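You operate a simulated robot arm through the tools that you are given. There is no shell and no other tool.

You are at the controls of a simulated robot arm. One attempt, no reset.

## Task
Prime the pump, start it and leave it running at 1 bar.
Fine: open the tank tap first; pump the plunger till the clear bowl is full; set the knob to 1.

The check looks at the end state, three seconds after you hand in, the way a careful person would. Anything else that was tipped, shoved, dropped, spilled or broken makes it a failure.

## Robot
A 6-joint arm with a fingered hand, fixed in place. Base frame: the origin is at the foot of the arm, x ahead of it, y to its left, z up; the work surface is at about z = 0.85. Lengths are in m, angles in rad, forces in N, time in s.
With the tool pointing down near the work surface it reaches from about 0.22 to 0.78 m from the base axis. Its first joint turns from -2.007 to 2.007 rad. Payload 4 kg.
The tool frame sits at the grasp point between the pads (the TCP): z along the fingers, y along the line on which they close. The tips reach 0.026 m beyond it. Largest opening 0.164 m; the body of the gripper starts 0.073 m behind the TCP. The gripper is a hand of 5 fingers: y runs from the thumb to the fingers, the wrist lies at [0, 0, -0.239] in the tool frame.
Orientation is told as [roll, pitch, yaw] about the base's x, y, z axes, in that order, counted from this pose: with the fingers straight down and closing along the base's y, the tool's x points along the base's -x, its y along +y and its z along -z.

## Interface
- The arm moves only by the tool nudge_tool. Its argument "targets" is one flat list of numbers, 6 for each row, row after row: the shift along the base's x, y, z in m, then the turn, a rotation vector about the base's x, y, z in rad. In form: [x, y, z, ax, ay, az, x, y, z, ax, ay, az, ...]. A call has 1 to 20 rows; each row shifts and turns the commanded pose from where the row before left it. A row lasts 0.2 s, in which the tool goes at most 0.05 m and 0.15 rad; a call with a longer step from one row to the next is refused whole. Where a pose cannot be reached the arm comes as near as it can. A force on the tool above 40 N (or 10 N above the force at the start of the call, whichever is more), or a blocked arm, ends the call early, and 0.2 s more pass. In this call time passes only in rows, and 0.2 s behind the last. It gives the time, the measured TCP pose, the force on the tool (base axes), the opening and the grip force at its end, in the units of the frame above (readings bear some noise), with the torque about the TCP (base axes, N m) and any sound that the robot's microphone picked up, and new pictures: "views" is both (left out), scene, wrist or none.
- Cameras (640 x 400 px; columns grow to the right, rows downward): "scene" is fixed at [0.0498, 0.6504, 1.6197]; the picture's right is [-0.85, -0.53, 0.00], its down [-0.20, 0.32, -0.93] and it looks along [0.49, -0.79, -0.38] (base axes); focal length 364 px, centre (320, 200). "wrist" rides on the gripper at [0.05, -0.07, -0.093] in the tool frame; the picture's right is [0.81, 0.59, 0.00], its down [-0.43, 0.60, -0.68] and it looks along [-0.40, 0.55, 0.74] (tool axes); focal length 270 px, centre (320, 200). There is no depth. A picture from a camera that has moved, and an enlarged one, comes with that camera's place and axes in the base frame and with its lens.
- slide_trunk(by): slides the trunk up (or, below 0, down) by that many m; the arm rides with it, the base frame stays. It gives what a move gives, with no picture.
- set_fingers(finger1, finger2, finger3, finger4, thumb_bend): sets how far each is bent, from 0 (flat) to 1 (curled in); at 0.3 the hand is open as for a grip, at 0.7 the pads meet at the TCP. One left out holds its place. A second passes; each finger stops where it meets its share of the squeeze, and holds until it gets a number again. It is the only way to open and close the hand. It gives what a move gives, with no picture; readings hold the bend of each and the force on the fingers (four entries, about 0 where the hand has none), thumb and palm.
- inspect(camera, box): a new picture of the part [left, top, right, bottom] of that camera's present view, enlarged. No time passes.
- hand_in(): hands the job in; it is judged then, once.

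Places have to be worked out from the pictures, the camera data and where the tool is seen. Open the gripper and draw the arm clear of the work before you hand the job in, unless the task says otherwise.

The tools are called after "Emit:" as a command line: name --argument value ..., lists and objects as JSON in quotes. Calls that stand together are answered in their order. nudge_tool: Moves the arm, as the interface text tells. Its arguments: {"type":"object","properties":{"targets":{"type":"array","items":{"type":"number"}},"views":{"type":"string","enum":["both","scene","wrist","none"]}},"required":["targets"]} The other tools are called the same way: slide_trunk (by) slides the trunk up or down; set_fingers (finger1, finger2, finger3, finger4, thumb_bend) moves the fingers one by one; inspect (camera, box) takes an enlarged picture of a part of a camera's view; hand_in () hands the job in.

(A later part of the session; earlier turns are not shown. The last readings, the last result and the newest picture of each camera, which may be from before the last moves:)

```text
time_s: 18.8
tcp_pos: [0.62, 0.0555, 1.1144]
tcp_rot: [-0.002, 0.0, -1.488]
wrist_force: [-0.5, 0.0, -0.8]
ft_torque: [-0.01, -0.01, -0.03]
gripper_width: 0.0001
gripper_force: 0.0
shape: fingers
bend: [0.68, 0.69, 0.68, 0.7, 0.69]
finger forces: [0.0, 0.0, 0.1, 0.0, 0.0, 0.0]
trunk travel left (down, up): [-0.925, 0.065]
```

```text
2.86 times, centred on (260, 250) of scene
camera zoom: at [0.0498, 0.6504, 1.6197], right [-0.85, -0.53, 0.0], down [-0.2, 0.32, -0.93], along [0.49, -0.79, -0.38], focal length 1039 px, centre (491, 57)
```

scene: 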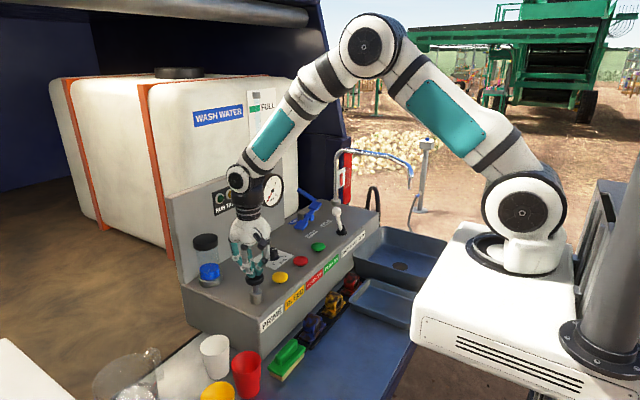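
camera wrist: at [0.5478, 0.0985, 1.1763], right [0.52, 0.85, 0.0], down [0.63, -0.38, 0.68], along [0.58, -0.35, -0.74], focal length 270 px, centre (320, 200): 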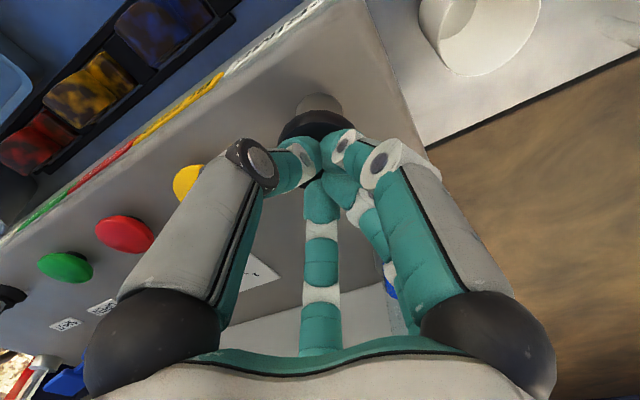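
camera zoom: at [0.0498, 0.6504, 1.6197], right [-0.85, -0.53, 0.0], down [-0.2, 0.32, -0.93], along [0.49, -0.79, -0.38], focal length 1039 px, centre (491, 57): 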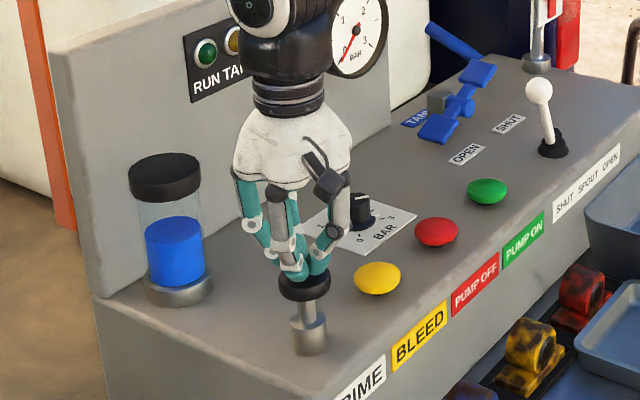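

The level rose by the same amount, to about two thirds. One more stroke, then check.

Emit:
nudge_tool --targets '[0, 0, -0.01, 0, 0, 0, 0, 0, -0.01, 0, 0, 0, 0, 0, -0.008, 0, 0, 0, 0, 0, -0.005, 0, 0, 0, 0, 0, 0.015, 0, 0, 0, 0, 0, 0.018, 0, 0, 0]' --views "none"

Emit:
inspect --camera "scene" --box '[180, 180, 340, 320]'

Emit:
inspect --camera "scene" --box '[180, 220, 240, 300]'

```text
time_s: 20.2
tcp_pos: [0.6199, 0.0544, 1.1145]
tcp_rot: [0.001, 0.001, -1.488]
wrist_force: [0.5, 0.2, 0.2]
ft_torque: [0.01, 0.02, -0.03]
gripper_width: 0.0
gripper_force: 0.1
shape: fingers
bend: [0.68, 0.69, 0.68, 0.7, 0.69]
finger forces: [0.0, 0.1, 0.0, 0.0, 0.0, 0.0]
trunk travel left (down, up): [-0.925, 0.065]
```

```text
2.86 times, centred on (260, 250) of scene
camera zoom: at [0.0498, 0.6504, 1.6197], right [-0.85, -0.53, 0.0], down [-0.2, 0.32, -0.93], along [0.49, -0.79, -0.38], focal length 1039 px, centre (491, 57)
```

zoom: 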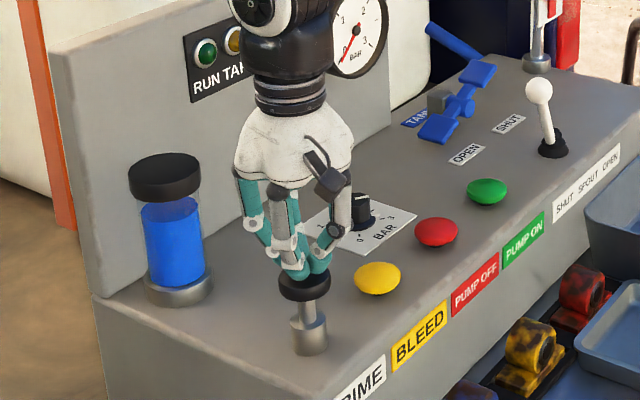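

```text
5.00 times, centred on (210, 260) of scene
camera zoom: at [0.0498, 0.6504, 1.6197], right [-0.85, -0.53, 0.0], down [-0.2, 0.32, -0.93], along [0.49, -0.79, -0.38], focal length 1818 px, centre (870, -100)
```

zoom: 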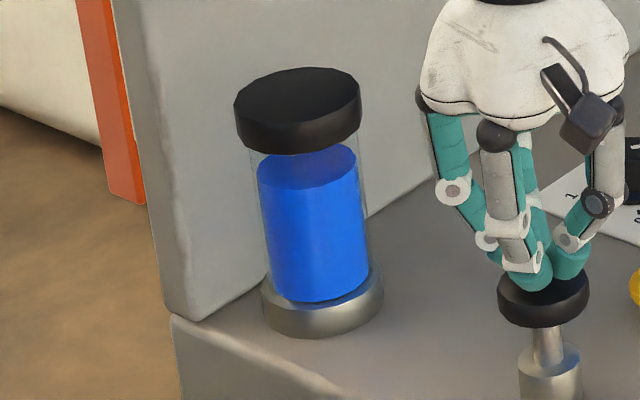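

The level is close to but still visibly below the cap, with its surface in sight. One more stroke should fill it.

Emit:
nudge_tool --targets '[0, 0, -0.01, 0, 0, 0, 0, 0, -0.01, 0, 0, 0, 0, 0, -0.008, 0, 0, 0, 0, 0, -0.005, 0, 0, 0, 0, 0, 0.015, 0, 0, 0, 0, 0, 0.018, 0, 0, 0]' --views "none"

Emit:
inspect --camera "scene" --box '[180, 220, 240, 300]'

Emit:
inspect --camera "scene" --box '[180, 180, 340, 320]'

```text
time_s: 21.6
tcp_pos: [0.6206, 0.055, 1.1163]
tcp_rot: [-0.002, 0.001, -1.49]
wrist_force: [0.8, 0.1, -0.1]
ft_torque: [0.03, 0.04, -0.03]
gripper_width: 0.0
gripper_force: 0.1
shape: fingers
bend: [0.68, 0.69, 0.68, 0.7, 0.69]
finger forces: [0.0, 0.0, 0.0, 0.0, 0.0, 0.0]
trunk travel left (down, up): [-0.925, 0.065]
```

```text
5.00 times, centred on (210, 260) of scene
camera zoom: at [0.0498, 0.6504, 1.6197], right [-0.85, -0.53, 0.0], down [-0.2, 0.32, -0.93], along [0.49, -0.79, -0.38], focal length 1818 px, centre (870, -100)
```

zoom: 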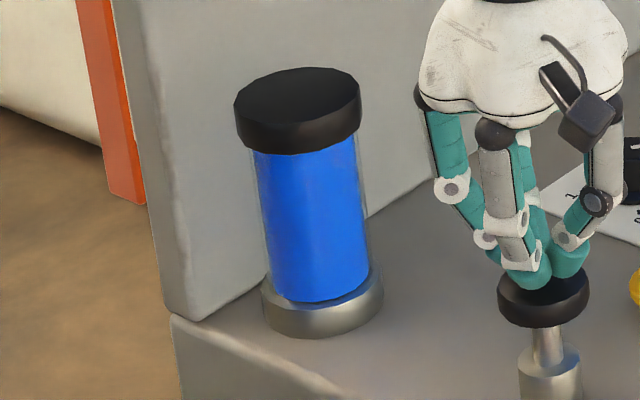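

```text
2.86 times, centred on (260, 250) of scene
camera zoom: at [0.0498, 0.6504, 1.6197], right [-0.85, -0.53, 0.0], down [-0.2, 0.32, -0.93], along [0.49, -0.79, -0.38], focal length 1039 px, centre (491, 57)
```

zoom: 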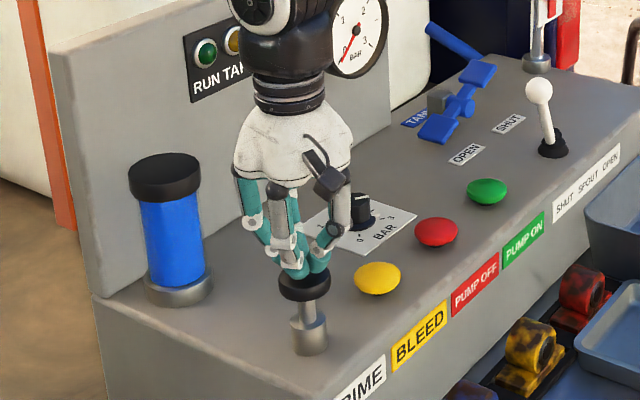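

The bowl is now blue right up to the cap: primed. Next I'll lift, move over to above the knob at about (0.7205, -0.142, top 1.03), staying clear of the bowl, and pre-turn the wrist to about -1.8 rad so there is room for a ~3 rad counter-clockwise turn.

Emit:
nudge_tool --targets '[0, 0, 0.04, 0, 0, 0, 0, 0, 0.045, 0, 0, 0, 0, -0.04, 0.01, 0, 0, -0.1, 0, -0.045, 0, 0, 0, -0.1, 0.01, -0.045, 0, 0, 0, -0.11, 0.03, -0.035, 0, 0, 0, 0, 0.03, -0.032, 0, 0, 0, 0, 0.03, 0, 0, 0, 0, 0]' --views "both"

Emit:
inspect --camera "scene" --box '[180, 160, 340, 300]'

```text
time_s: 23.4
tcp_pos: [0.723, -0.1398, 1.2104]
tcp_rot: [-0.001, -0.001, -1.798]
wrist_force: [0.5, -0.2, 0.3]
ft_torque: [-0.01, 0.02, 0.0]
gripper_width: 0.0
gripper_force: 0.1
shape: fingers
bend: [0.68, 0.69, 0.68, 0.7, 0.69]
finger forces: [0.0, 0.0, 0.0, 0.1, 0.0, 0.0]
trunk travel left (down, up): [-0.925, 0.065]
camera wrist: at [0.6669, -0.0752, 1.3023], right [0.76, 0.65, 0.0], down [0.48, -0.56, 0.68], along [0.44, -0.51, -0.74], focal length 270 px, centre (320, 200)
```

scene: 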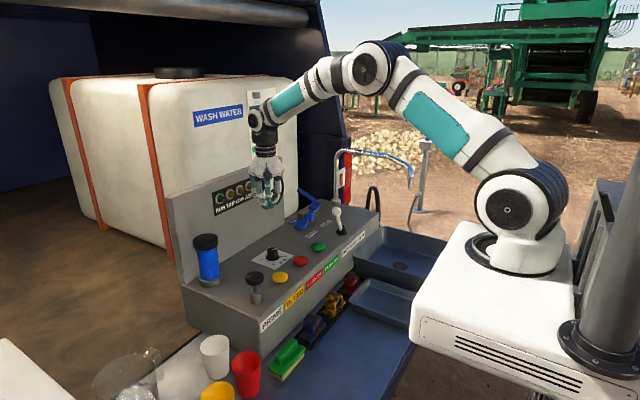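
wrist: 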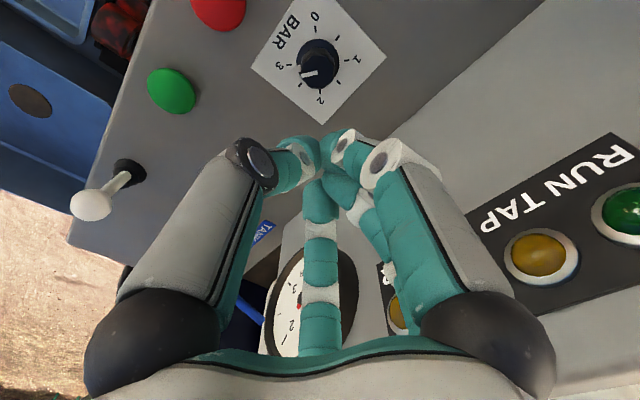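

```text
2.86 times, centred on (260, 230) of scene
camera zoom: at [0.0498, 0.6504, 1.6197], right [-0.85, -0.53, 0.0], down [-0.2, 0.32, -0.93], along [0.49, -0.79, -0.38], focal length 1039 px, centre (491, 114)
```

zoom: 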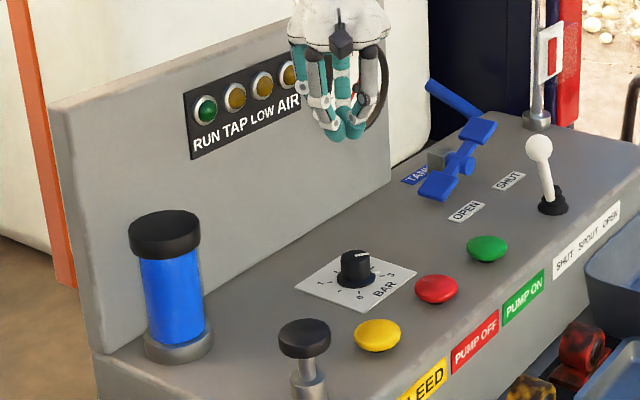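

The wrist camera now has an excellent view of the knob dial. I'll enlarge it to fix its centre and the pointer angle.

Emit:
inspect --camera "wrist" --box '[250, 0, 390, 130]'

```text
3.08 times, centred on (320, 65) of wrist
camera zoom: at [0.6669, -0.0752, 1.3023], right [0.76, 0.65, 0.0], down [0.48, -0.56, 0.68], along [0.44, -0.51, -0.74], focal length 832 px, centre (320, 615)
```

zoom: 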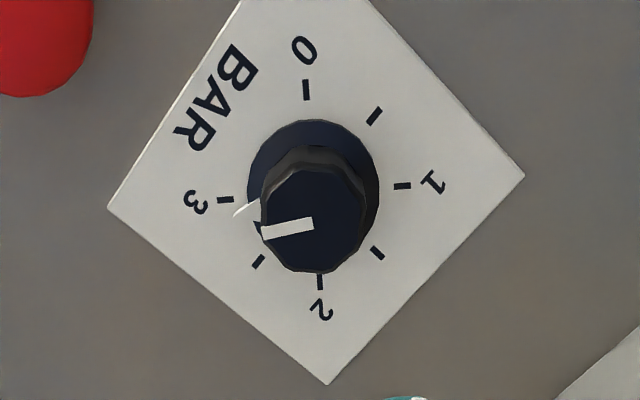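

The pointer reads about 2.94, with ticks 90° per bar, and the knob centre is at about (0.720, -0.140). I'll open the fingers part-way (about 4 cm radius) so they clear the red button and the panel, and then descend.

Emit:
set_fingers --finger1 0.5 --finger2 0.5 --finger3 0.5 --finger4 0.5 --thumb_bend 0.5

Emit:
nudge_tool --targets '[-0.001, -0.001, -0.04, 0, 0, 0, -0.001, 0, -0.04, 0, 0, 0, 0, 0, -0.03, 0, 0, 0]' --views "both"

Emit:
inspect --camera "scene" --box '[200, 180, 340, 290]'

```text
time_s: 24.4
tcp_pos: [0.7221, -0.1404, 1.2108]
tcp_rot: [0.0, 0.001, -1.798]
wrist_force: [0.2, 0.0, -0.1]
ft_torque: [-0.03, 0.01, -0.02]
gripper_width: 0.0419
gripper_force: 0.2
shape: fingers
bend: [0.5, 0.5, 0.5, 0.5, 0.5]
finger forces: [0.0, 0.0, 0.0, 0.1, 0.0, 0.0]
trunk travel left (down, up): [-0.925, 0.065]
```

```text
time_s: 25.2
tcp_pos: [0.7199, -0.1444, 1.1]
tcp_rot: [-0.001, -0.002, -1.8]
wrist_force: [0.4, 1.1, 1.0]
ft_torque: [-0.02, -0.01, 0.0]
gripper_width: 0.042
gripper_force: 0.0
shape: fingers
bend: [0.5, 0.5, 0.5, 0.5, 0.5]
finger forces: [0.1, 0.1, 0.0, 0.0, 0.0, 0.0]
trunk travel left (down, up): [-0.925, 0.065]
camera wrist: at [0.6641, -0.08, 1.1937], right [0.76, 0.65, 0.0], down [0.48, -0.56, 0.68], along [0.44, -0.51, -0.74], focal length 270 px, centre (320, 200)
```

scene: 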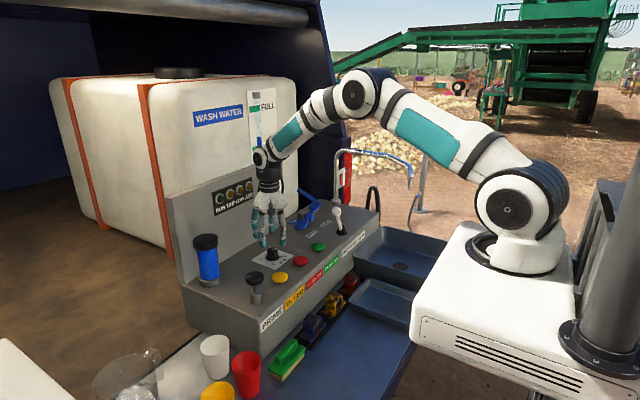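
wrist: 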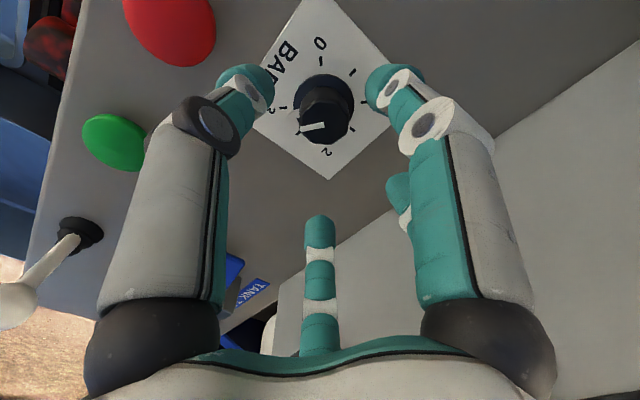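

```text
3.64 times, centred on (270, 235) of scene
camera zoom: at [0.0498, 0.6504, 1.6197], right [-0.85, -0.53, 0.0], down [-0.2, 0.32, -0.93], along [0.49, -0.79, -0.38], focal length 1322 px, centre (502, 73)
```

zoom: 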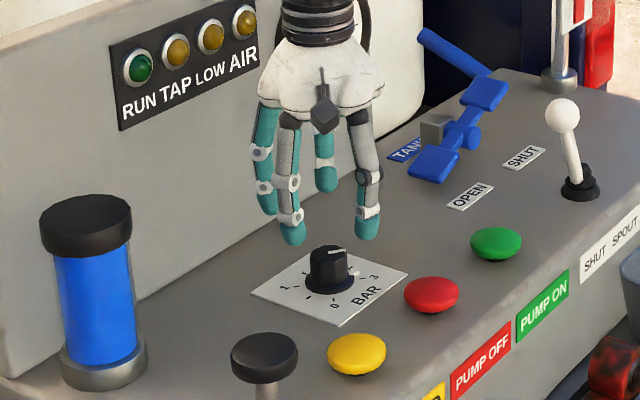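

The fingers are around the knob but I want the alignment exact before going lower, so I'll enlarge the wrist view.

Emit:
inspect --camera "wrist" --box '[220, 20, 420, 180]'

```text
2.50 times, centred on (320, 100) of wrist
camera zoom: at [0.6641, -0.08, 1.1937], right [0.76, 0.65, 0.0], down [0.48, -0.56, 0.68], along [0.44, -0.51, -0.74], focal length 676 px, centre (320, 450)
```

zoom: 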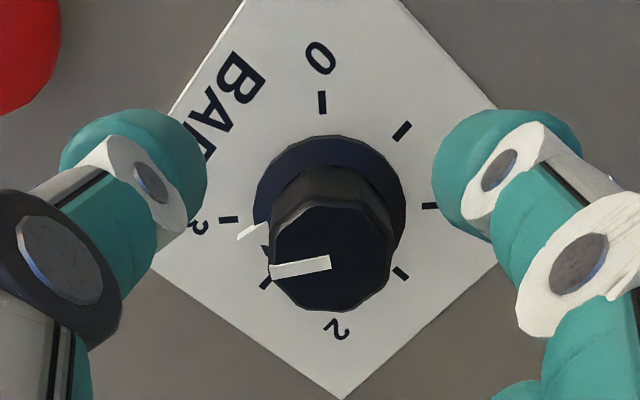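

The knob sits only about 4 mm off the hand's axis (toward +y) and the fingers clear it by about 1 cm. I'll correct that and descend around the knob, slowing near the plate.

Emit:
nudge_tool --targets '[-0.001, 0.004, -0.015, 0, 0, 0, 0, 0, -0.015, 0, 0, 0, 0, 0, -0.012, 0, 0, 0, 0, 0, -0.008, 0, 0, 0, 0, 0, -0.006, 0, 0, 0]' --views "both"

Emit:
inspect --camera "scene" --box '[220, 200, 320, 290]'

Emit:
inspect --camera "wrist" --box '[200, 60, 440, 220]'

```text
time_s: 26.4
tcp_pos: [0.7173, -0.1394, 1.0453]
tcp_rot: [0.002, -0.002, -1.8]
wrist_force: [0.4, 0.1, 0.4]
ft_torque: [0.01, 0.0, 0.02]
gripper_width: 0.0419
gripper_force: 0.1
shape: fingers
bend: [0.5, 0.5, 0.5, 0.5, 0.5]
finger forces: [0.0, 0.0, 0.1, 0.0, 0.0, 0.1]
trunk travel left (down, up): [-0.925, 0.065]
camera wrist: at [0.6619, -0.0741, 1.1375], right [0.76, 0.65, 0.0], down [0.48, -0.56, 0.68], along [0.44, -0.51, -0.74], focal length 270 px, centre (320, 200)
```

scene: 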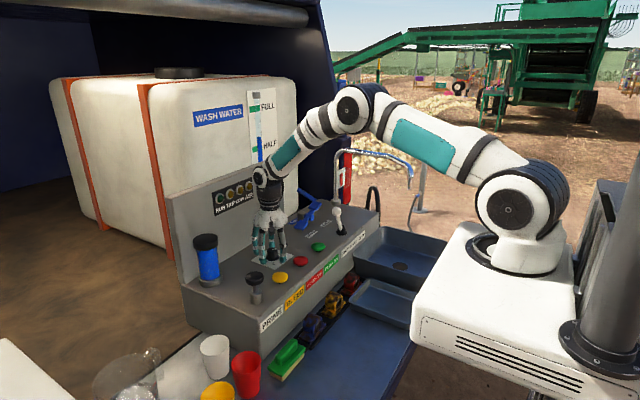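
wrist: 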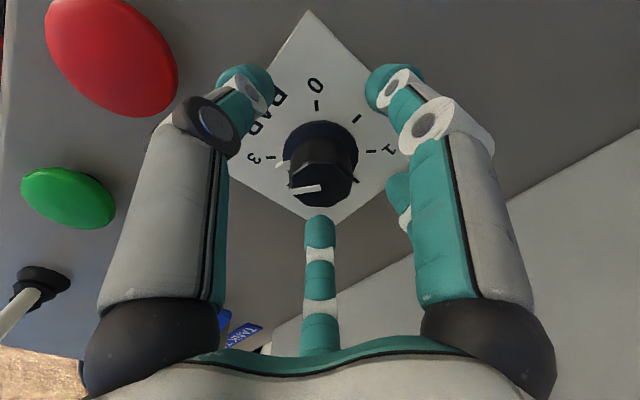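

```text
4.44 times, centred on (270, 245) of scene
camera zoom: at [0.0498, 0.6504, 1.6197], right [-0.85, -0.53, 0.0], down [-0.2, 0.32, -0.93], along [0.49, -0.79, -0.38], focal length 1616 px, centre (542, 0)
```

zoom: 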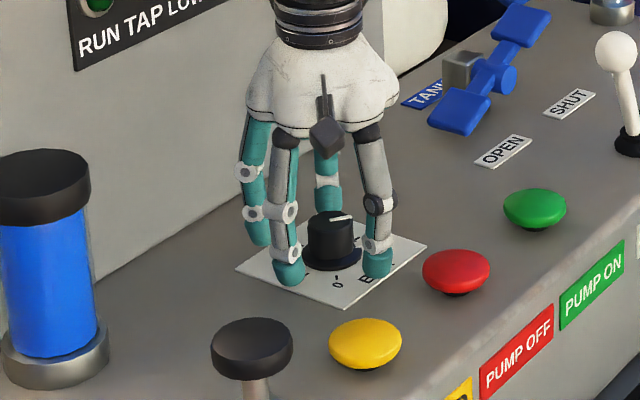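

```text
2.50 times, centred on (320, 140) of wrist
camera zoom: at [0.6619, -0.0741, 1.1375], right [0.76, 0.65, 0.0], down [0.48, -0.56, 0.68], along [0.44, -0.51, -0.74], focal length 676 px, centre (320, 350)
```

zoom: 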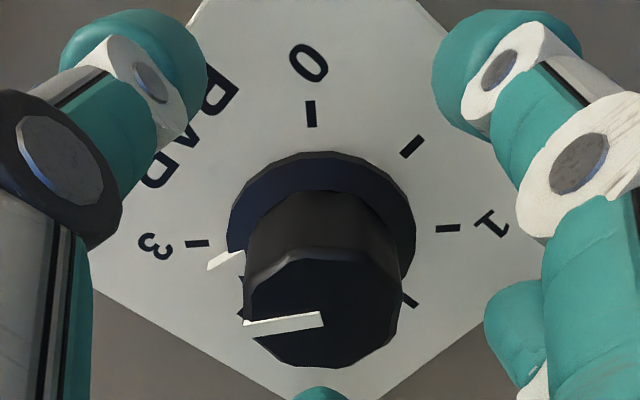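

The knob is centred within about 2 mm and nothing is touching. I'll close all the fingers onto the knob.

Emit:
set_fingers --finger1 0.7 --finger2 0.7 --finger3 0.7 --finger4 0.7 --thumb_bend 0.7

Emit:
inspect --camera "scene" --box '[220, 200, 320, 290]'

Emit:
inspect --camera "wrist" --box '[200, 60, 440, 220]'

```text
time_s: 27.4
tcp_pos: [0.7174, -0.1381, 1.047]
tcp_rot: [0.001, 0.0, -1.8]
wrist_force: [-1.3, 0.0, 0.4]
ft_torque: [0.02, 0.01, -0.02]
gripper_width: 0.0087
gripper_force: 17.0
shape: fingers
bend: [0.64, 0.63, 0.63, 0.63, 0.65]
finger forces: [6.0, 7.0, 7.2, 6.9, 8.7, 0.1]
trunk travel left (down, up): [-0.925, 0.065]
```

```text
4.44 times, centred on (270, 245) of scene
camera zoom: at [0.0498, 0.6504, 1.6197], right [-0.85, -0.53, 0.0], down [-0.2, 0.32, -0.93], along [0.49, -0.79, -0.38], focal length 1616 px, centre (542, 0)
```

zoom: 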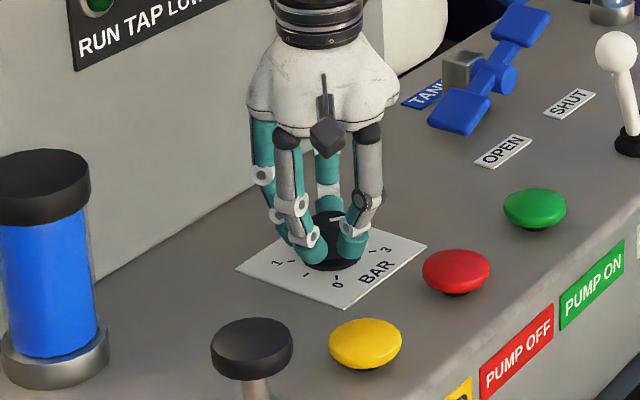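

```text
2.50 times, centred on (320, 140) of wrist
camera zoom: at [0.6616, -0.0741, 1.1379], right [0.76, 0.65, 0.0], down [0.48, -0.56, 0.68], along [0.44, -0.51, -0.74], focal length 676 px, centre (320, 350)
```

zoom: 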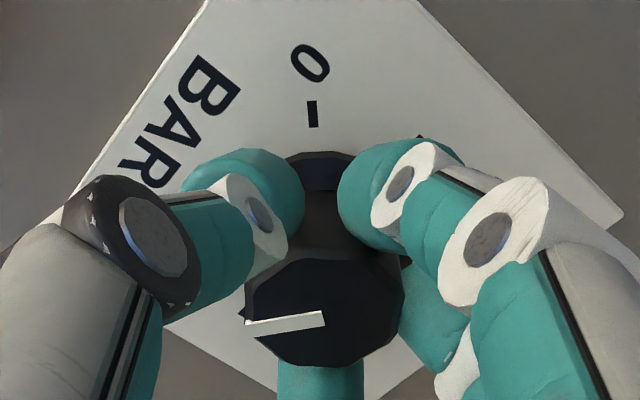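

All five fingers hold the knob with 6–9 N each and little side load. I'll turn about 0.9 rad counter-clockwise first and check that the knob follows.

Emit:
nudge_tool --targets '[0, 0, 0, 0, 0, 0.15, 0, 0, 0, 0, 0, 0.15, 0, 0, 0, 0, 0, 0.15, 0, 0, 0, 0, 0, 0.15, 0, 0, 0, 0, 0, 0.15, 0, 0, 0, 0, 0, 0.15]' --views "both"

Emit:
inspect --camera "scene" --box '[220, 200, 320, 290]'

Emit:
inspect --camera "wrist" --box '[200, 60, 440, 220]'

```text
time_s: 28.8
tcp_pos: [0.7167, -0.1396, 1.0446]
tcp_rot: [0.0, 0.001, -0.898]
wrist_force: [-1.8, -2.9, -1.7]
ft_torque: [-0.11, 0.05, -0.01]
gripper_width: 0.0085
gripper_force: 18.8
shape: fingers
bend: [0.64, 0.63, 0.63, 0.63, 0.65]
finger forces: [5.7, 6.6, 6.9, 7.5, 9.9, 0.0]
trunk travel left (down, up): [-0.925, 0.065]
camera wrist: at [0.6318, -0.1448, 1.138], right [-0.04, 1.0, 0.0], down [0.73, 0.03, 0.68], along [0.68, 0.03, -0.74], focal length 270 px, centre (320, 200)
```

scene: 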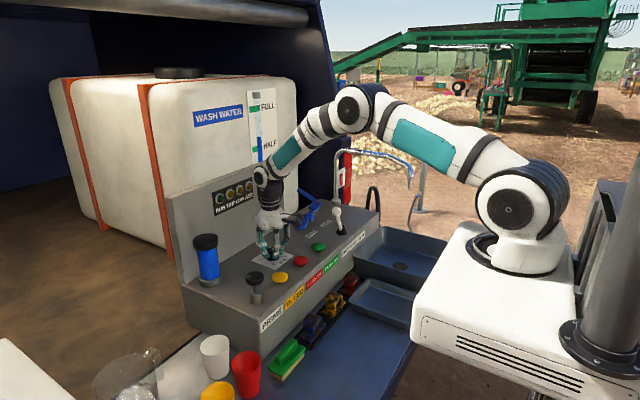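
wrist: 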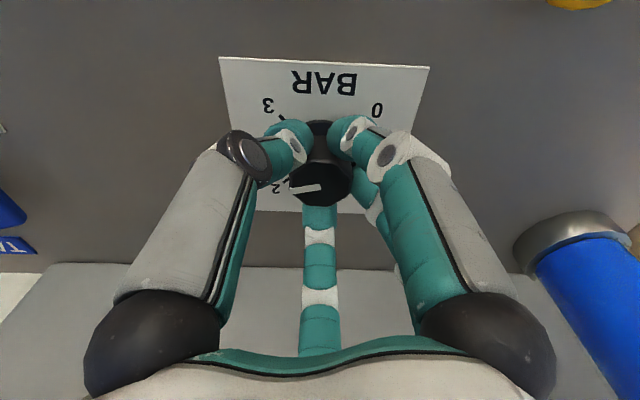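

```text
4.44 times, centred on (270, 245) of scene
camera zoom: at [0.0498, 0.6504, 1.6197], right [-0.85, -0.53, 0.0], down [-0.2, 0.32, -0.93], along [0.49, -0.79, -0.38], focal length 1616 px, centre (542, 0)
```

zoom: 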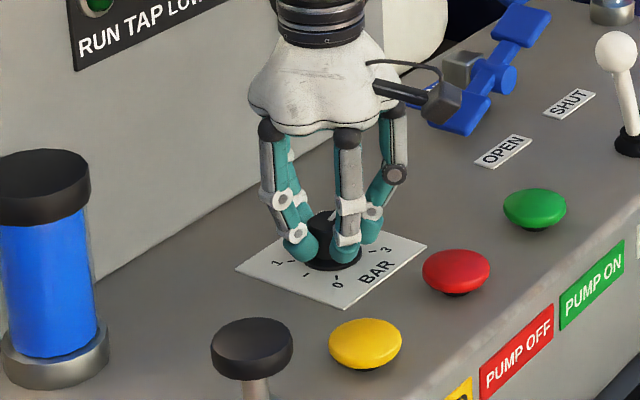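

```text
2.50 times, centred on (320, 140) of wrist
camera zoom: at [0.6318, -0.1448, 1.138], right [-0.04, 1.0, 0.0], down [0.73, 0.03, 0.68], along [0.68, 0.03, -0.74], focal length 676 px, centre (320, 350)
```

zoom: 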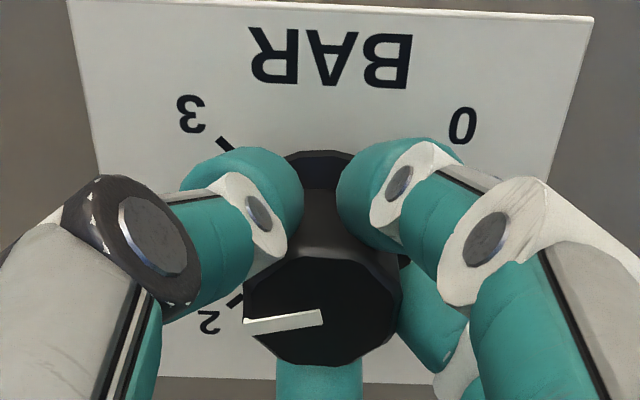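

The knob follows the hand with no slip (the index line stays fixed in the wrist picture) and now reads about 2.4. I'll keep turning, another ~1.05 rad.

Emit:
nudge_tool --targets '[0, 0, 0, 0, 0, 0.15, 0, 0, 0, 0, 0, 0.15, 0, 0, 0, 0, 0, 0.15, 0, 0, 0, 0, 0, 0.15, 0, 0, 0, 0, 0, 0.15, 0, 0, 0, 0, 0, 0.15, 0, 0, 0, 0, 0, 0.15]' --views "both"

Emit:
inspect --camera "wrist" --box '[200, 60, 440, 220]'

```text
time_s: 30.4
tcp_pos: [0.719, -0.1414, 1.0458]
tcp_rot: [0.0, -0.002, 0.152]
wrist_force: [3.9, -9.6, 2.8]
ft_torque: [-0.29, -0.14, -0.03]
gripper_width: 0.0083
gripper_force: 20.3
shape: fingers
bend: [0.64, 0.64, 0.63, 0.63, 0.65]
finger forces: [6.8, 6.0, 6.4, 9.0, 12.4, 0.0]
trunk travel left (down, up): [-0.925, 0.065]
camera wrist: at [0.6792, -0.218, 1.1378], right [-0.89, 0.46, 0.0], down [0.34, 0.65, 0.68], along [0.31, 0.6, -0.74], focal length 270 px, centre (320, 200)
```

scene: 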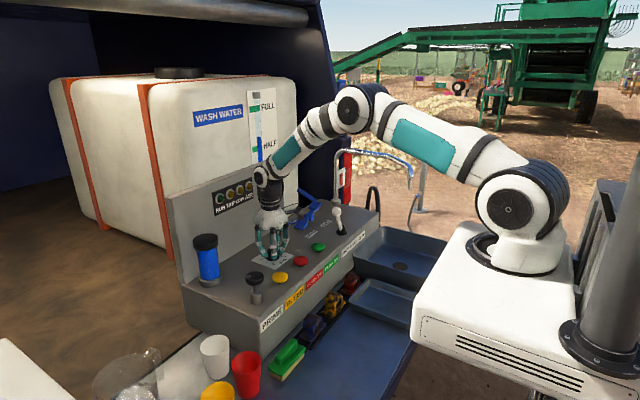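
wrist: 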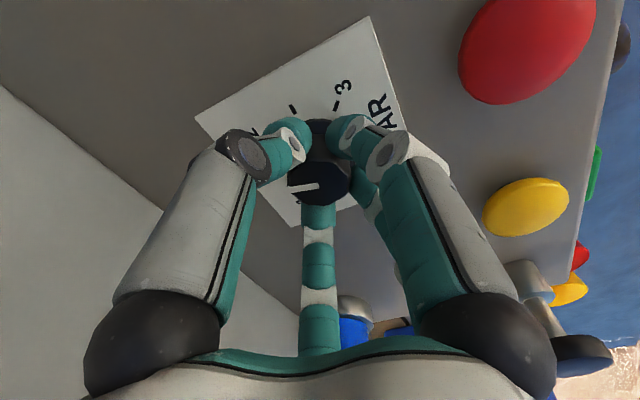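

```text
2.50 times, centred on (320, 140) of wrist
camera zoom: at [0.6792, -0.218, 1.1378], right [-0.89, 0.46, 0.0], down [0.34, 0.65, 0.68], along [0.31, 0.6, -0.74], focal length 676 px, centre (320, 350)
```

zoom: 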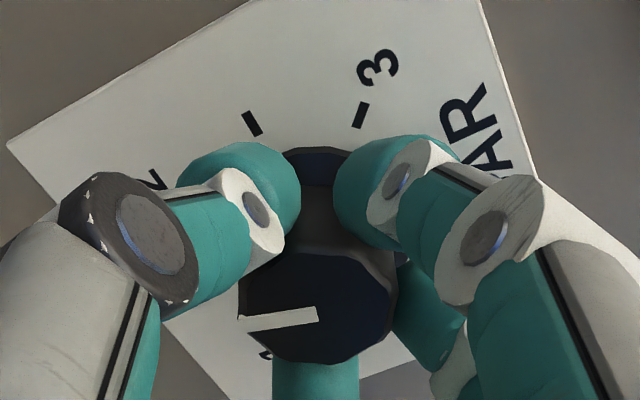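

Still no slip; the knob reads about 1.7. A small side force (about 10 N toward -y) shows slight eccentricity, so I'll shift 2 mm with it while continuing the turn.

Emit:
nudge_tool --targets '[0.0007, -0.0015, 0, 0, 0, 0.15, 0.0003, -0.001, 0, 0, 0, 0.15, 0, 0, 0, 0, 0, 0.15, 0, 0, 0, 0, 0, 0.15, 0, 0, 0, 0, 0, 0.15]' --views "both"

Emit:
inspect --camera "wrist" --box '[200, 60, 440, 220]'

Emit:
inspect --camera "scene" --box '[220, 200, 320, 290]'

```text
time_s: 31.6
tcp_pos: [0.7192, -0.142, 1.0444]
tcp_rot: [-0.002, -0.002, 0.901]
wrist_force: [9.0, -1.4, 9.3]
ft_torque: [-0.01, -0.29, -0.03]
gripper_width: 0.0086
gripper_force: 20.8
shape: fingers
bend: [0.65, 0.64, 0.63, 0.63, 0.65]
finger forces: [6.2, 6.2, 7.5, 9.7, 11.6, 0.0]
trunk travel left (down, up): [-0.925, 0.065]
camera wrist: at [0.7427, -0.2252, 1.1376], right [-0.96, -0.27, 0.0], down [-0.2, 0.71, 0.68], along [-0.18, 0.65, -0.74], focal length 270 px, centre (320, 200)
```

scene: 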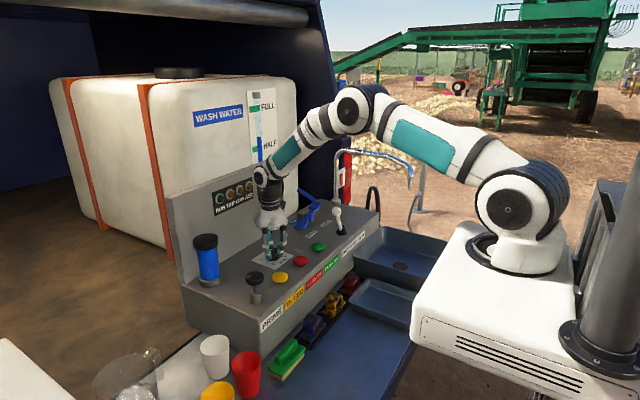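
wrist: 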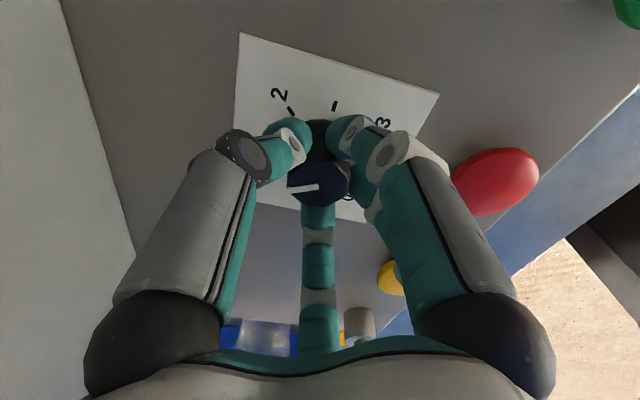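

```text
2.50 times, centred on (320, 140) of wrist
camera zoom: at [0.7427, -0.2252, 1.1376], right [-0.96, -0.27, 0.0], down [-0.2, 0.71, 0.68], along [-0.18, 0.65, -0.74], focal length 676 px, centre (320, 350)
```

zoom: 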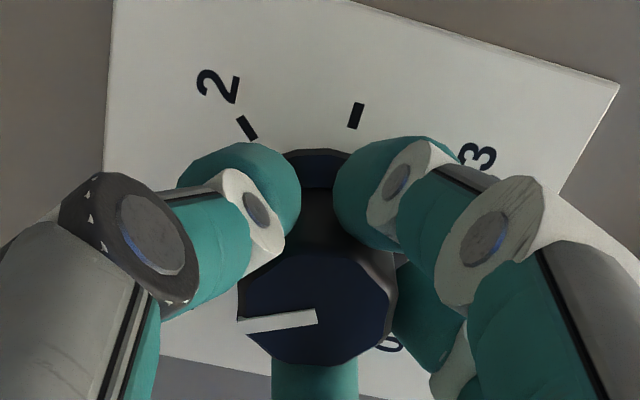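

```text
4.44 times, centred on (270, 245) of scene
camera zoom: at [0.0498, 0.6504, 1.6197], right [-0.85, -0.53, 0.0], down [-0.2, 0.32, -0.93], along [0.49, -0.79, -0.38], focal length 1616 px, centre (542, 0)
```

zoom: 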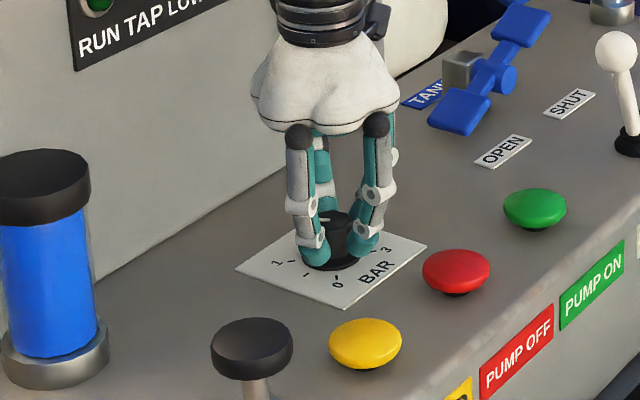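

About 155° turned, so the knob should read about 1.22; roughly 0.35 rad remains. I'll ease +x 1.5 mm to relieve the side force and finish the turn.

Emit:
nudge_tool --targets '[0.001, 0, 0, 0, 0, 0.12, 0.0005, 0, 0, 0, 0, 0.12, 0, 0, 0, 0, 0, 0.1]' --views "both"

Emit:
inspect --camera "scene" --box '[240, 225, 310, 280]'

Emit:
inspect --camera "wrist" --box '[200, 60, 440, 220]'

```text
time_s: 32.4
tcp_pos: [0.7213, -0.1417, 1.046]
tcp_rot: [0.001, 0.006, 1.236]
wrist_force: [6.0, -0.5, 7.5]
ft_torque: [-0.01, -0.21, -0.04]
gripper_width: 0.0085
gripper_force: 20.4
shape: fingers
bend: [0.65, 0.64, 0.63, 0.63, 0.65]
finger forces: [6.9, 7.0, 7.4, 8.4, 11.2, 0.0]
trunk travel left (down, up): [-0.925, 0.065]
camera wrist: at [0.7697, -0.2123, 1.1379], right [-0.82, -0.57, 0.0], down [-0.42, 0.61, 0.68], along [-0.39, 0.55, -0.74], focal length 270 px, centre (320, 200)
```

scene: 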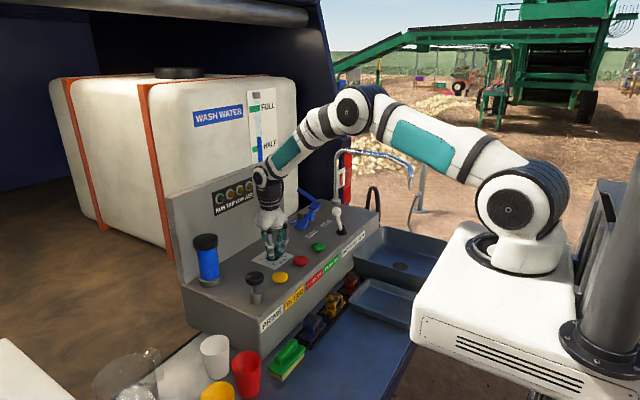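
wrist: 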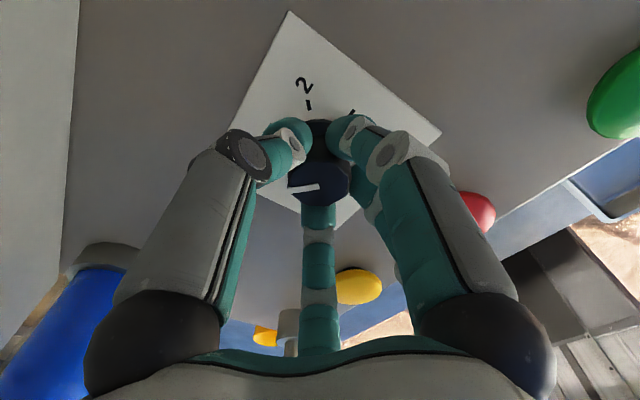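

```text
7.27 times, centred on (275, 252) of scene
camera zoom: at [0.0498, 0.6504, 1.6197], right [-0.85, -0.53, 0.0], down [-0.2, 0.32, -0.93], along [0.49, -0.79, -0.38], focal length 2644 px, centre (647, -182)
```

zoom: 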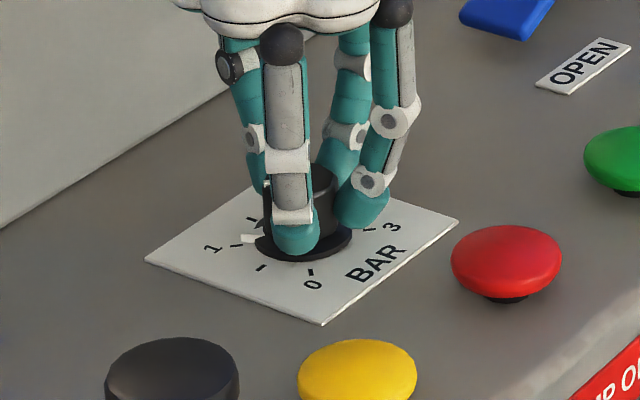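

```text
2.50 times, centred on (320, 140) of wrist
camera zoom: at [0.7697, -0.2123, 1.1379], right [-0.82, -0.57, 0.0], down [-0.42, 0.61, 0.68], along [-0.39, 0.55, -0.74], focal length 676 px, centre (320, 350)
```

zoom: 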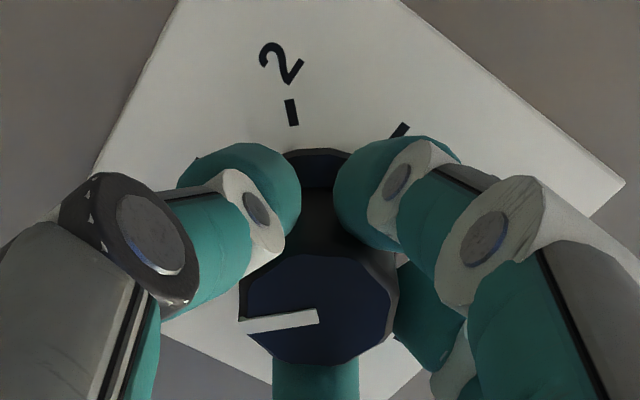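

The pointer now sits right by the 1 tick. I'll open the fingers to release and rise straight up to read it properly.

Emit:
set_fingers --finger1 0.5 --finger2 0.5 --finger3 0.5 --finger4 0.5 --thumb_bend 0.5

Emit:
nudge_tool --targets '[0, 0, 0.02, 0, 0, 0, 0, 0, 0.03, 0, 0, 0, 0, 0, 0.03, 0, 0, 0]' --views "both"

Emit:
inspect --camera "scene" --box '[240, 225, 310, 280]'

Emit:
inspect --camera "wrist" --box '[220, 20, 420, 180]'

```text
time_s: 33.4
tcp_pos: [0.7206, -0.1418, 1.0444]
tcp_rot: [0.002, 0.006, 1.234]
wrist_force: [0.1, -0.2, 0.6]
ft_torque: [-0.03, -0.01, 0.04]
gripper_width: 0.042
gripper_force: 0.0
shape: fingers
bend: [0.5, 0.5, 0.5, 0.5, 0.5]
finger forces: [0.1, 0.1, 0.0, 0.1, 0.0, 0.0]
trunk travel left (down, up): [-0.925, 0.065]
```

```text
time_s: 34.2
tcp_pos: [0.7192, -0.1412, 1.1229]
tcp_rot: [0.0, 0.004, 1.234]
wrist_force: [0.5, -0.2, -0.1]
ft_torque: [0.03, -0.07, 0.0]
gripper_width: 0.0419
gripper_force: 0.1
shape: fingers
bend: [0.5, 0.5, 0.5, 0.5, 0.5]
finger forces: [0.0, 0.0, 0.0, 0.0, 0.0, 0.0]
trunk travel left (down, up): [-0.925, 0.065]
camera wrist: at [0.7695, -0.212, 1.2163], right [-0.82, -0.57, 0.0], down [-0.42, 0.61, 0.68], along [-0.39, 0.55, -0.74], focal length 270 px, centre (320, 200)
```

scene: 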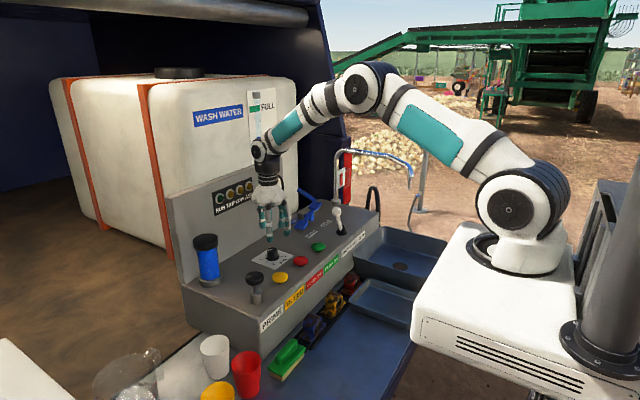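
wrist: 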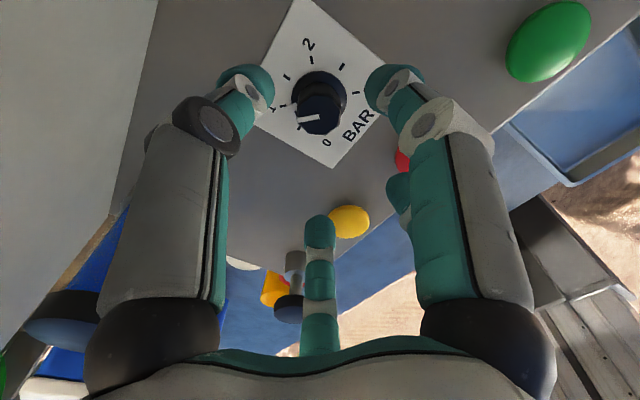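

```text
7.27 times, centred on (275, 252) of scene
camera zoom: at [0.0498, 0.6504, 1.6197], right [-0.85, -0.53, 0.0], down [-0.2, 0.32, -0.93], along [0.49, -0.79, -0.38], focal length 2644 px, centre (647, -182)
```

zoom: 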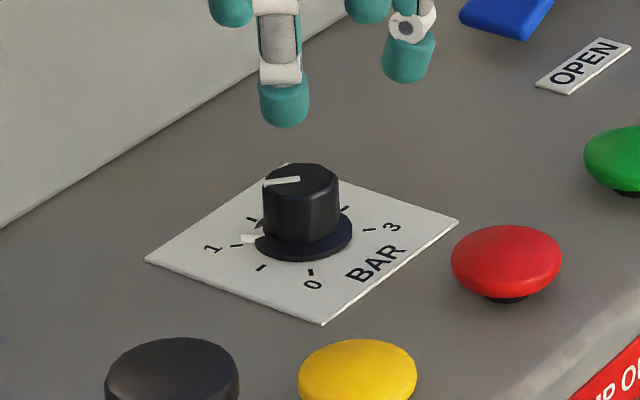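

```text
2.50 times, centred on (320, 100) of wrist
camera zoom: at [0.7695, -0.212, 1.2163], right [-0.82, -0.57, 0.0], down [-0.42, 0.61, 0.68], along [-0.39, 0.55, -0.74], focal length 676 px, centre (320, 450)
```

zoom: 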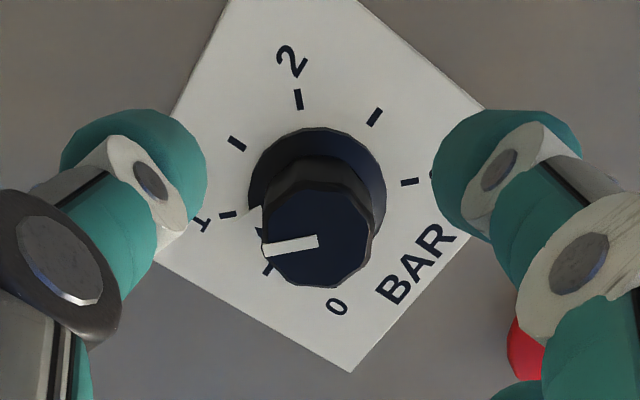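

The pointer is at the 1 tick by both views. I'll take one tighter zoom to measure any residual.

Emit:
inspect --camera "wrist" --box '[275, 55, 365, 145]'

Emit:
inspect --camera "scene" --box '[255, 240, 295, 270]'

Emit:
inspect --camera "scene" --box '[180, 160, 300, 300]'

```text
4.44 times, centred on (320, 100) of wrist
camera zoom: at [0.7695, -0.212, 1.2163], right [-0.82, -0.57, 0.0], down [-0.42, 0.61, 0.68], along [-0.39, 0.55, -0.74], focal length 1201 px, centre (320, 644)
```

zoom: 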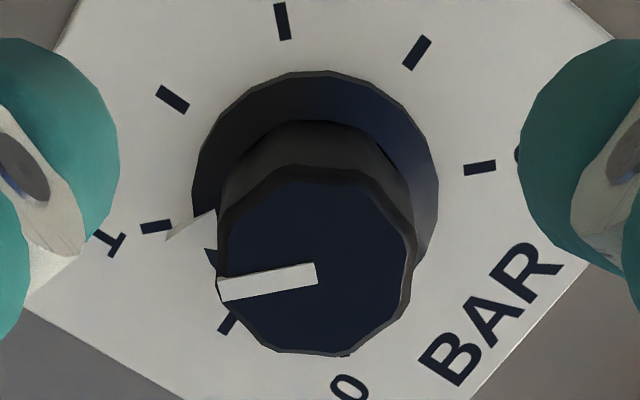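

```text
13.33 times, centred on (275, 255) of scene
camera zoom: at [0.0498, 0.6504, 1.6197], right [-0.85, -0.53, 0.0], down [-0.2, 0.32, -0.93], along [0.49, -0.79, -0.38], focal length 4847 px, centre (920, -533)
```

zoom: 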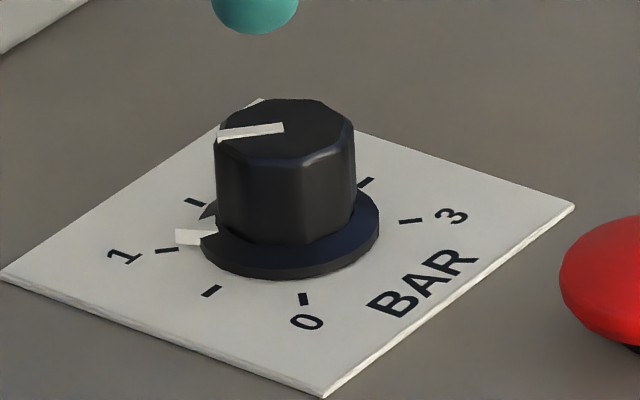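

```text
2.86 times, centred on (240, 230) of scene
camera zoom: at [0.0498, 0.6504, 1.6197], right [-0.85, -0.53, 0.0], down [-0.2, 0.32, -0.93], along [0.49, -0.79, -0.38], focal length 1039 px, centre (549, 114)
```

zoom: 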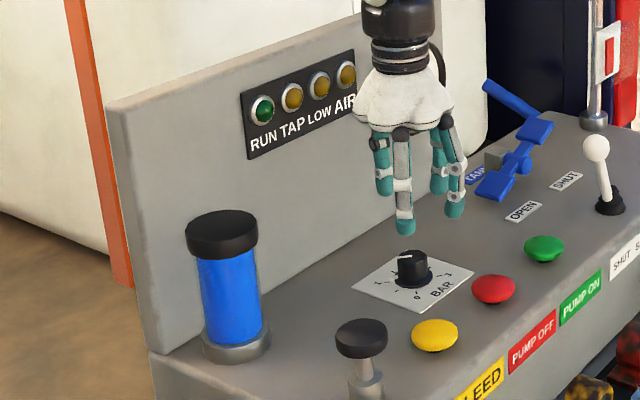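

Ray geometry gives the index line at an azimuth of about 44–45°, matching the 1 tick, and the bowl is still full. Next I'll close the fingers, rise, rotate the wrist back so the camera stays away from the spout lever, and move above the green PUMP ON button at about (0.622, -0.264).

Emit:
nudge_tool --targets '[0, 0, 0.04, 0, 0, 0, 0, 0, 0.035, 0, 0, 0, -0.01, 0, 0, 0, 0, -0.15, -0.01, 0, 0, 0, 0, -0.15, -0.01, 0, 0, 0, 0, -0.15, -0.01, 0, 0, 0, 0, -0.15, -0.01, 0, 0, 0, 0, -0.15, -0.01, 0, 0, 0, 0, -0.15, -0.01, -0.01, 0, 0, 0, -0.15, -0.01, -0.01, 0, 0, 0, -0.15, -0.01, -0.01, 0, 0, 0, -0.15, -0.007, -0.01, 0, 0, 0, -0.15, 0, -0.012, 0, 0, 0, -0.15, 0, -0.012, 0, 0, 0, -0.15, 0, -0.012, 0, 0, 0, -0.15, 0, -0.012, 0, 0, 0, -0.15, 0, -0.012, 0, 0, 0, -0.15, 0, -0.012, 0, 0, 0, -0.15, 0, -0.01, 0, 0, 0, -0.15, 0, 0, 0, 0, 0, -0.15]' --views "none"

Emit:
set_fingers --finger1 0.7 --finger2 0.7 --finger3 0.7 --finger4 0.7 --thumb_bend 0.7

Emit:
nudge_tool --targets '[0, 0, -0.02, 0, 0, 0, 0, 0, -0.02, 0, 0, 0]' --views "both"

Emit:
inspect --camera "scene" --box '[240, 180, 360, 290]'

```text
time_s: 38.4
tcp_pos: [0.6227, -0.2638, 1.2007]
tcp_rot: [-0.001, 0.0, -1.465]
wrist_force: [-0.1, -0.1, 0.3]
ft_torque: [0.02, -0.02, 0.01]
gripper_width: 0.0418
gripper_force: 0.0
shape: fingers
bend: [0.5, 0.5, 0.5, 0.5, 0.5]
finger forces: [0.1, 0.0, 0.1, 0.0, 0.0, 0.1]
trunk travel left (down, up): [-0.925, 0.065]
```

```text
time_s: 39.4
tcp_pos: [0.6234, -0.2632, 1.1998]
tcp_rot: [-0.001, 0.0, -1.458]
wrist_force: [-0.2, 0.3, 0.2]
ft_torque: [-0.02, -0.01, -0.03]
gripper_width: 0.0002
gripper_force: 0.1
shape: fingers
bend: [0.68, 0.68, 0.68, 0.68, 0.69]
finger forces: [0.0, 0.1, 0.0, 0.1, 0.0, 0.0]
trunk travel left (down, up): [-0.925, 0.065]
```

```text
time_s: 40.0
tcp_pos: [0.623, -0.2641, 1.1595]
tcp_rot: [0.001, 0.001, -1.46]
wrist_force: [-0.7, 0.2, -0.3]
ft_torque: [-0.02, -0.02, -0.03]
gripper_width: 0.0
gripper_force: 0.1
shape: fingers
bend: [0.68, 0.68, 0.68, 0.68, 0.69]
finger forces: [0.1, 0.1, 0.0, 0.1, 0.0, 0.0]
trunk travel left (down, up): [-0.925, 0.065]
camera wrist: at [0.5482, -0.2225, 1.2528], right [0.49, 0.87, 0.0], down [0.64, -0.36, 0.68], along [0.59, -0.33, -0.74], focal length 270 px, centre (320, 200)
```

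scene: 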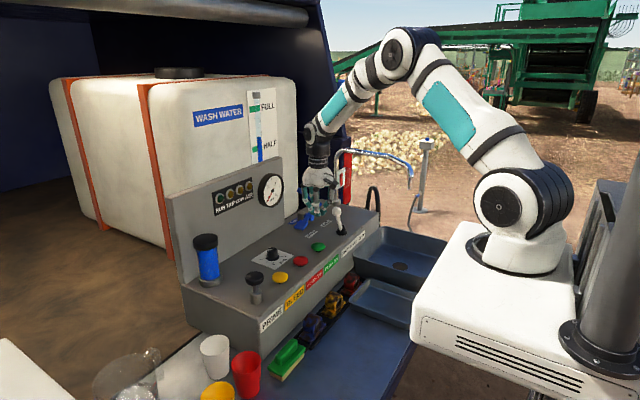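
wrist: 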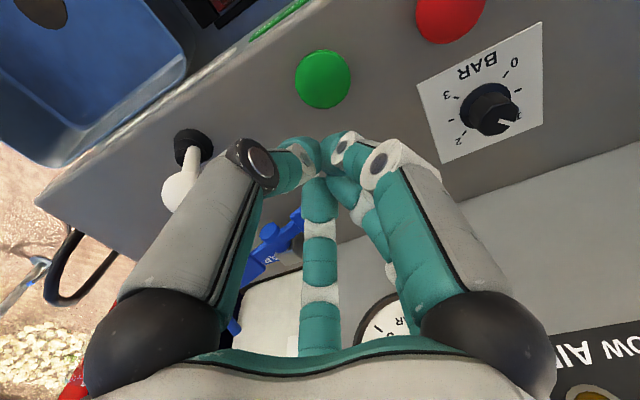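

```text
3.64 times, centred on (300, 235) of scene
camera zoom: at [0.0498, 0.6504, 1.6197], right [-0.85, -0.53, 0.0], down [-0.2, 0.32, -0.93], along [0.49, -0.79, -0.38], focal length 1322 px, centre (393, 73)
```

zoom: 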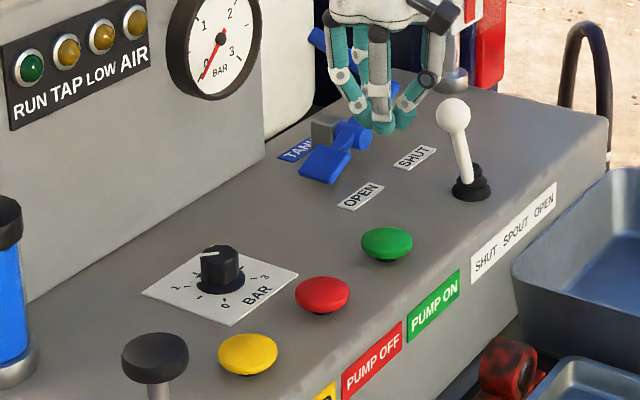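

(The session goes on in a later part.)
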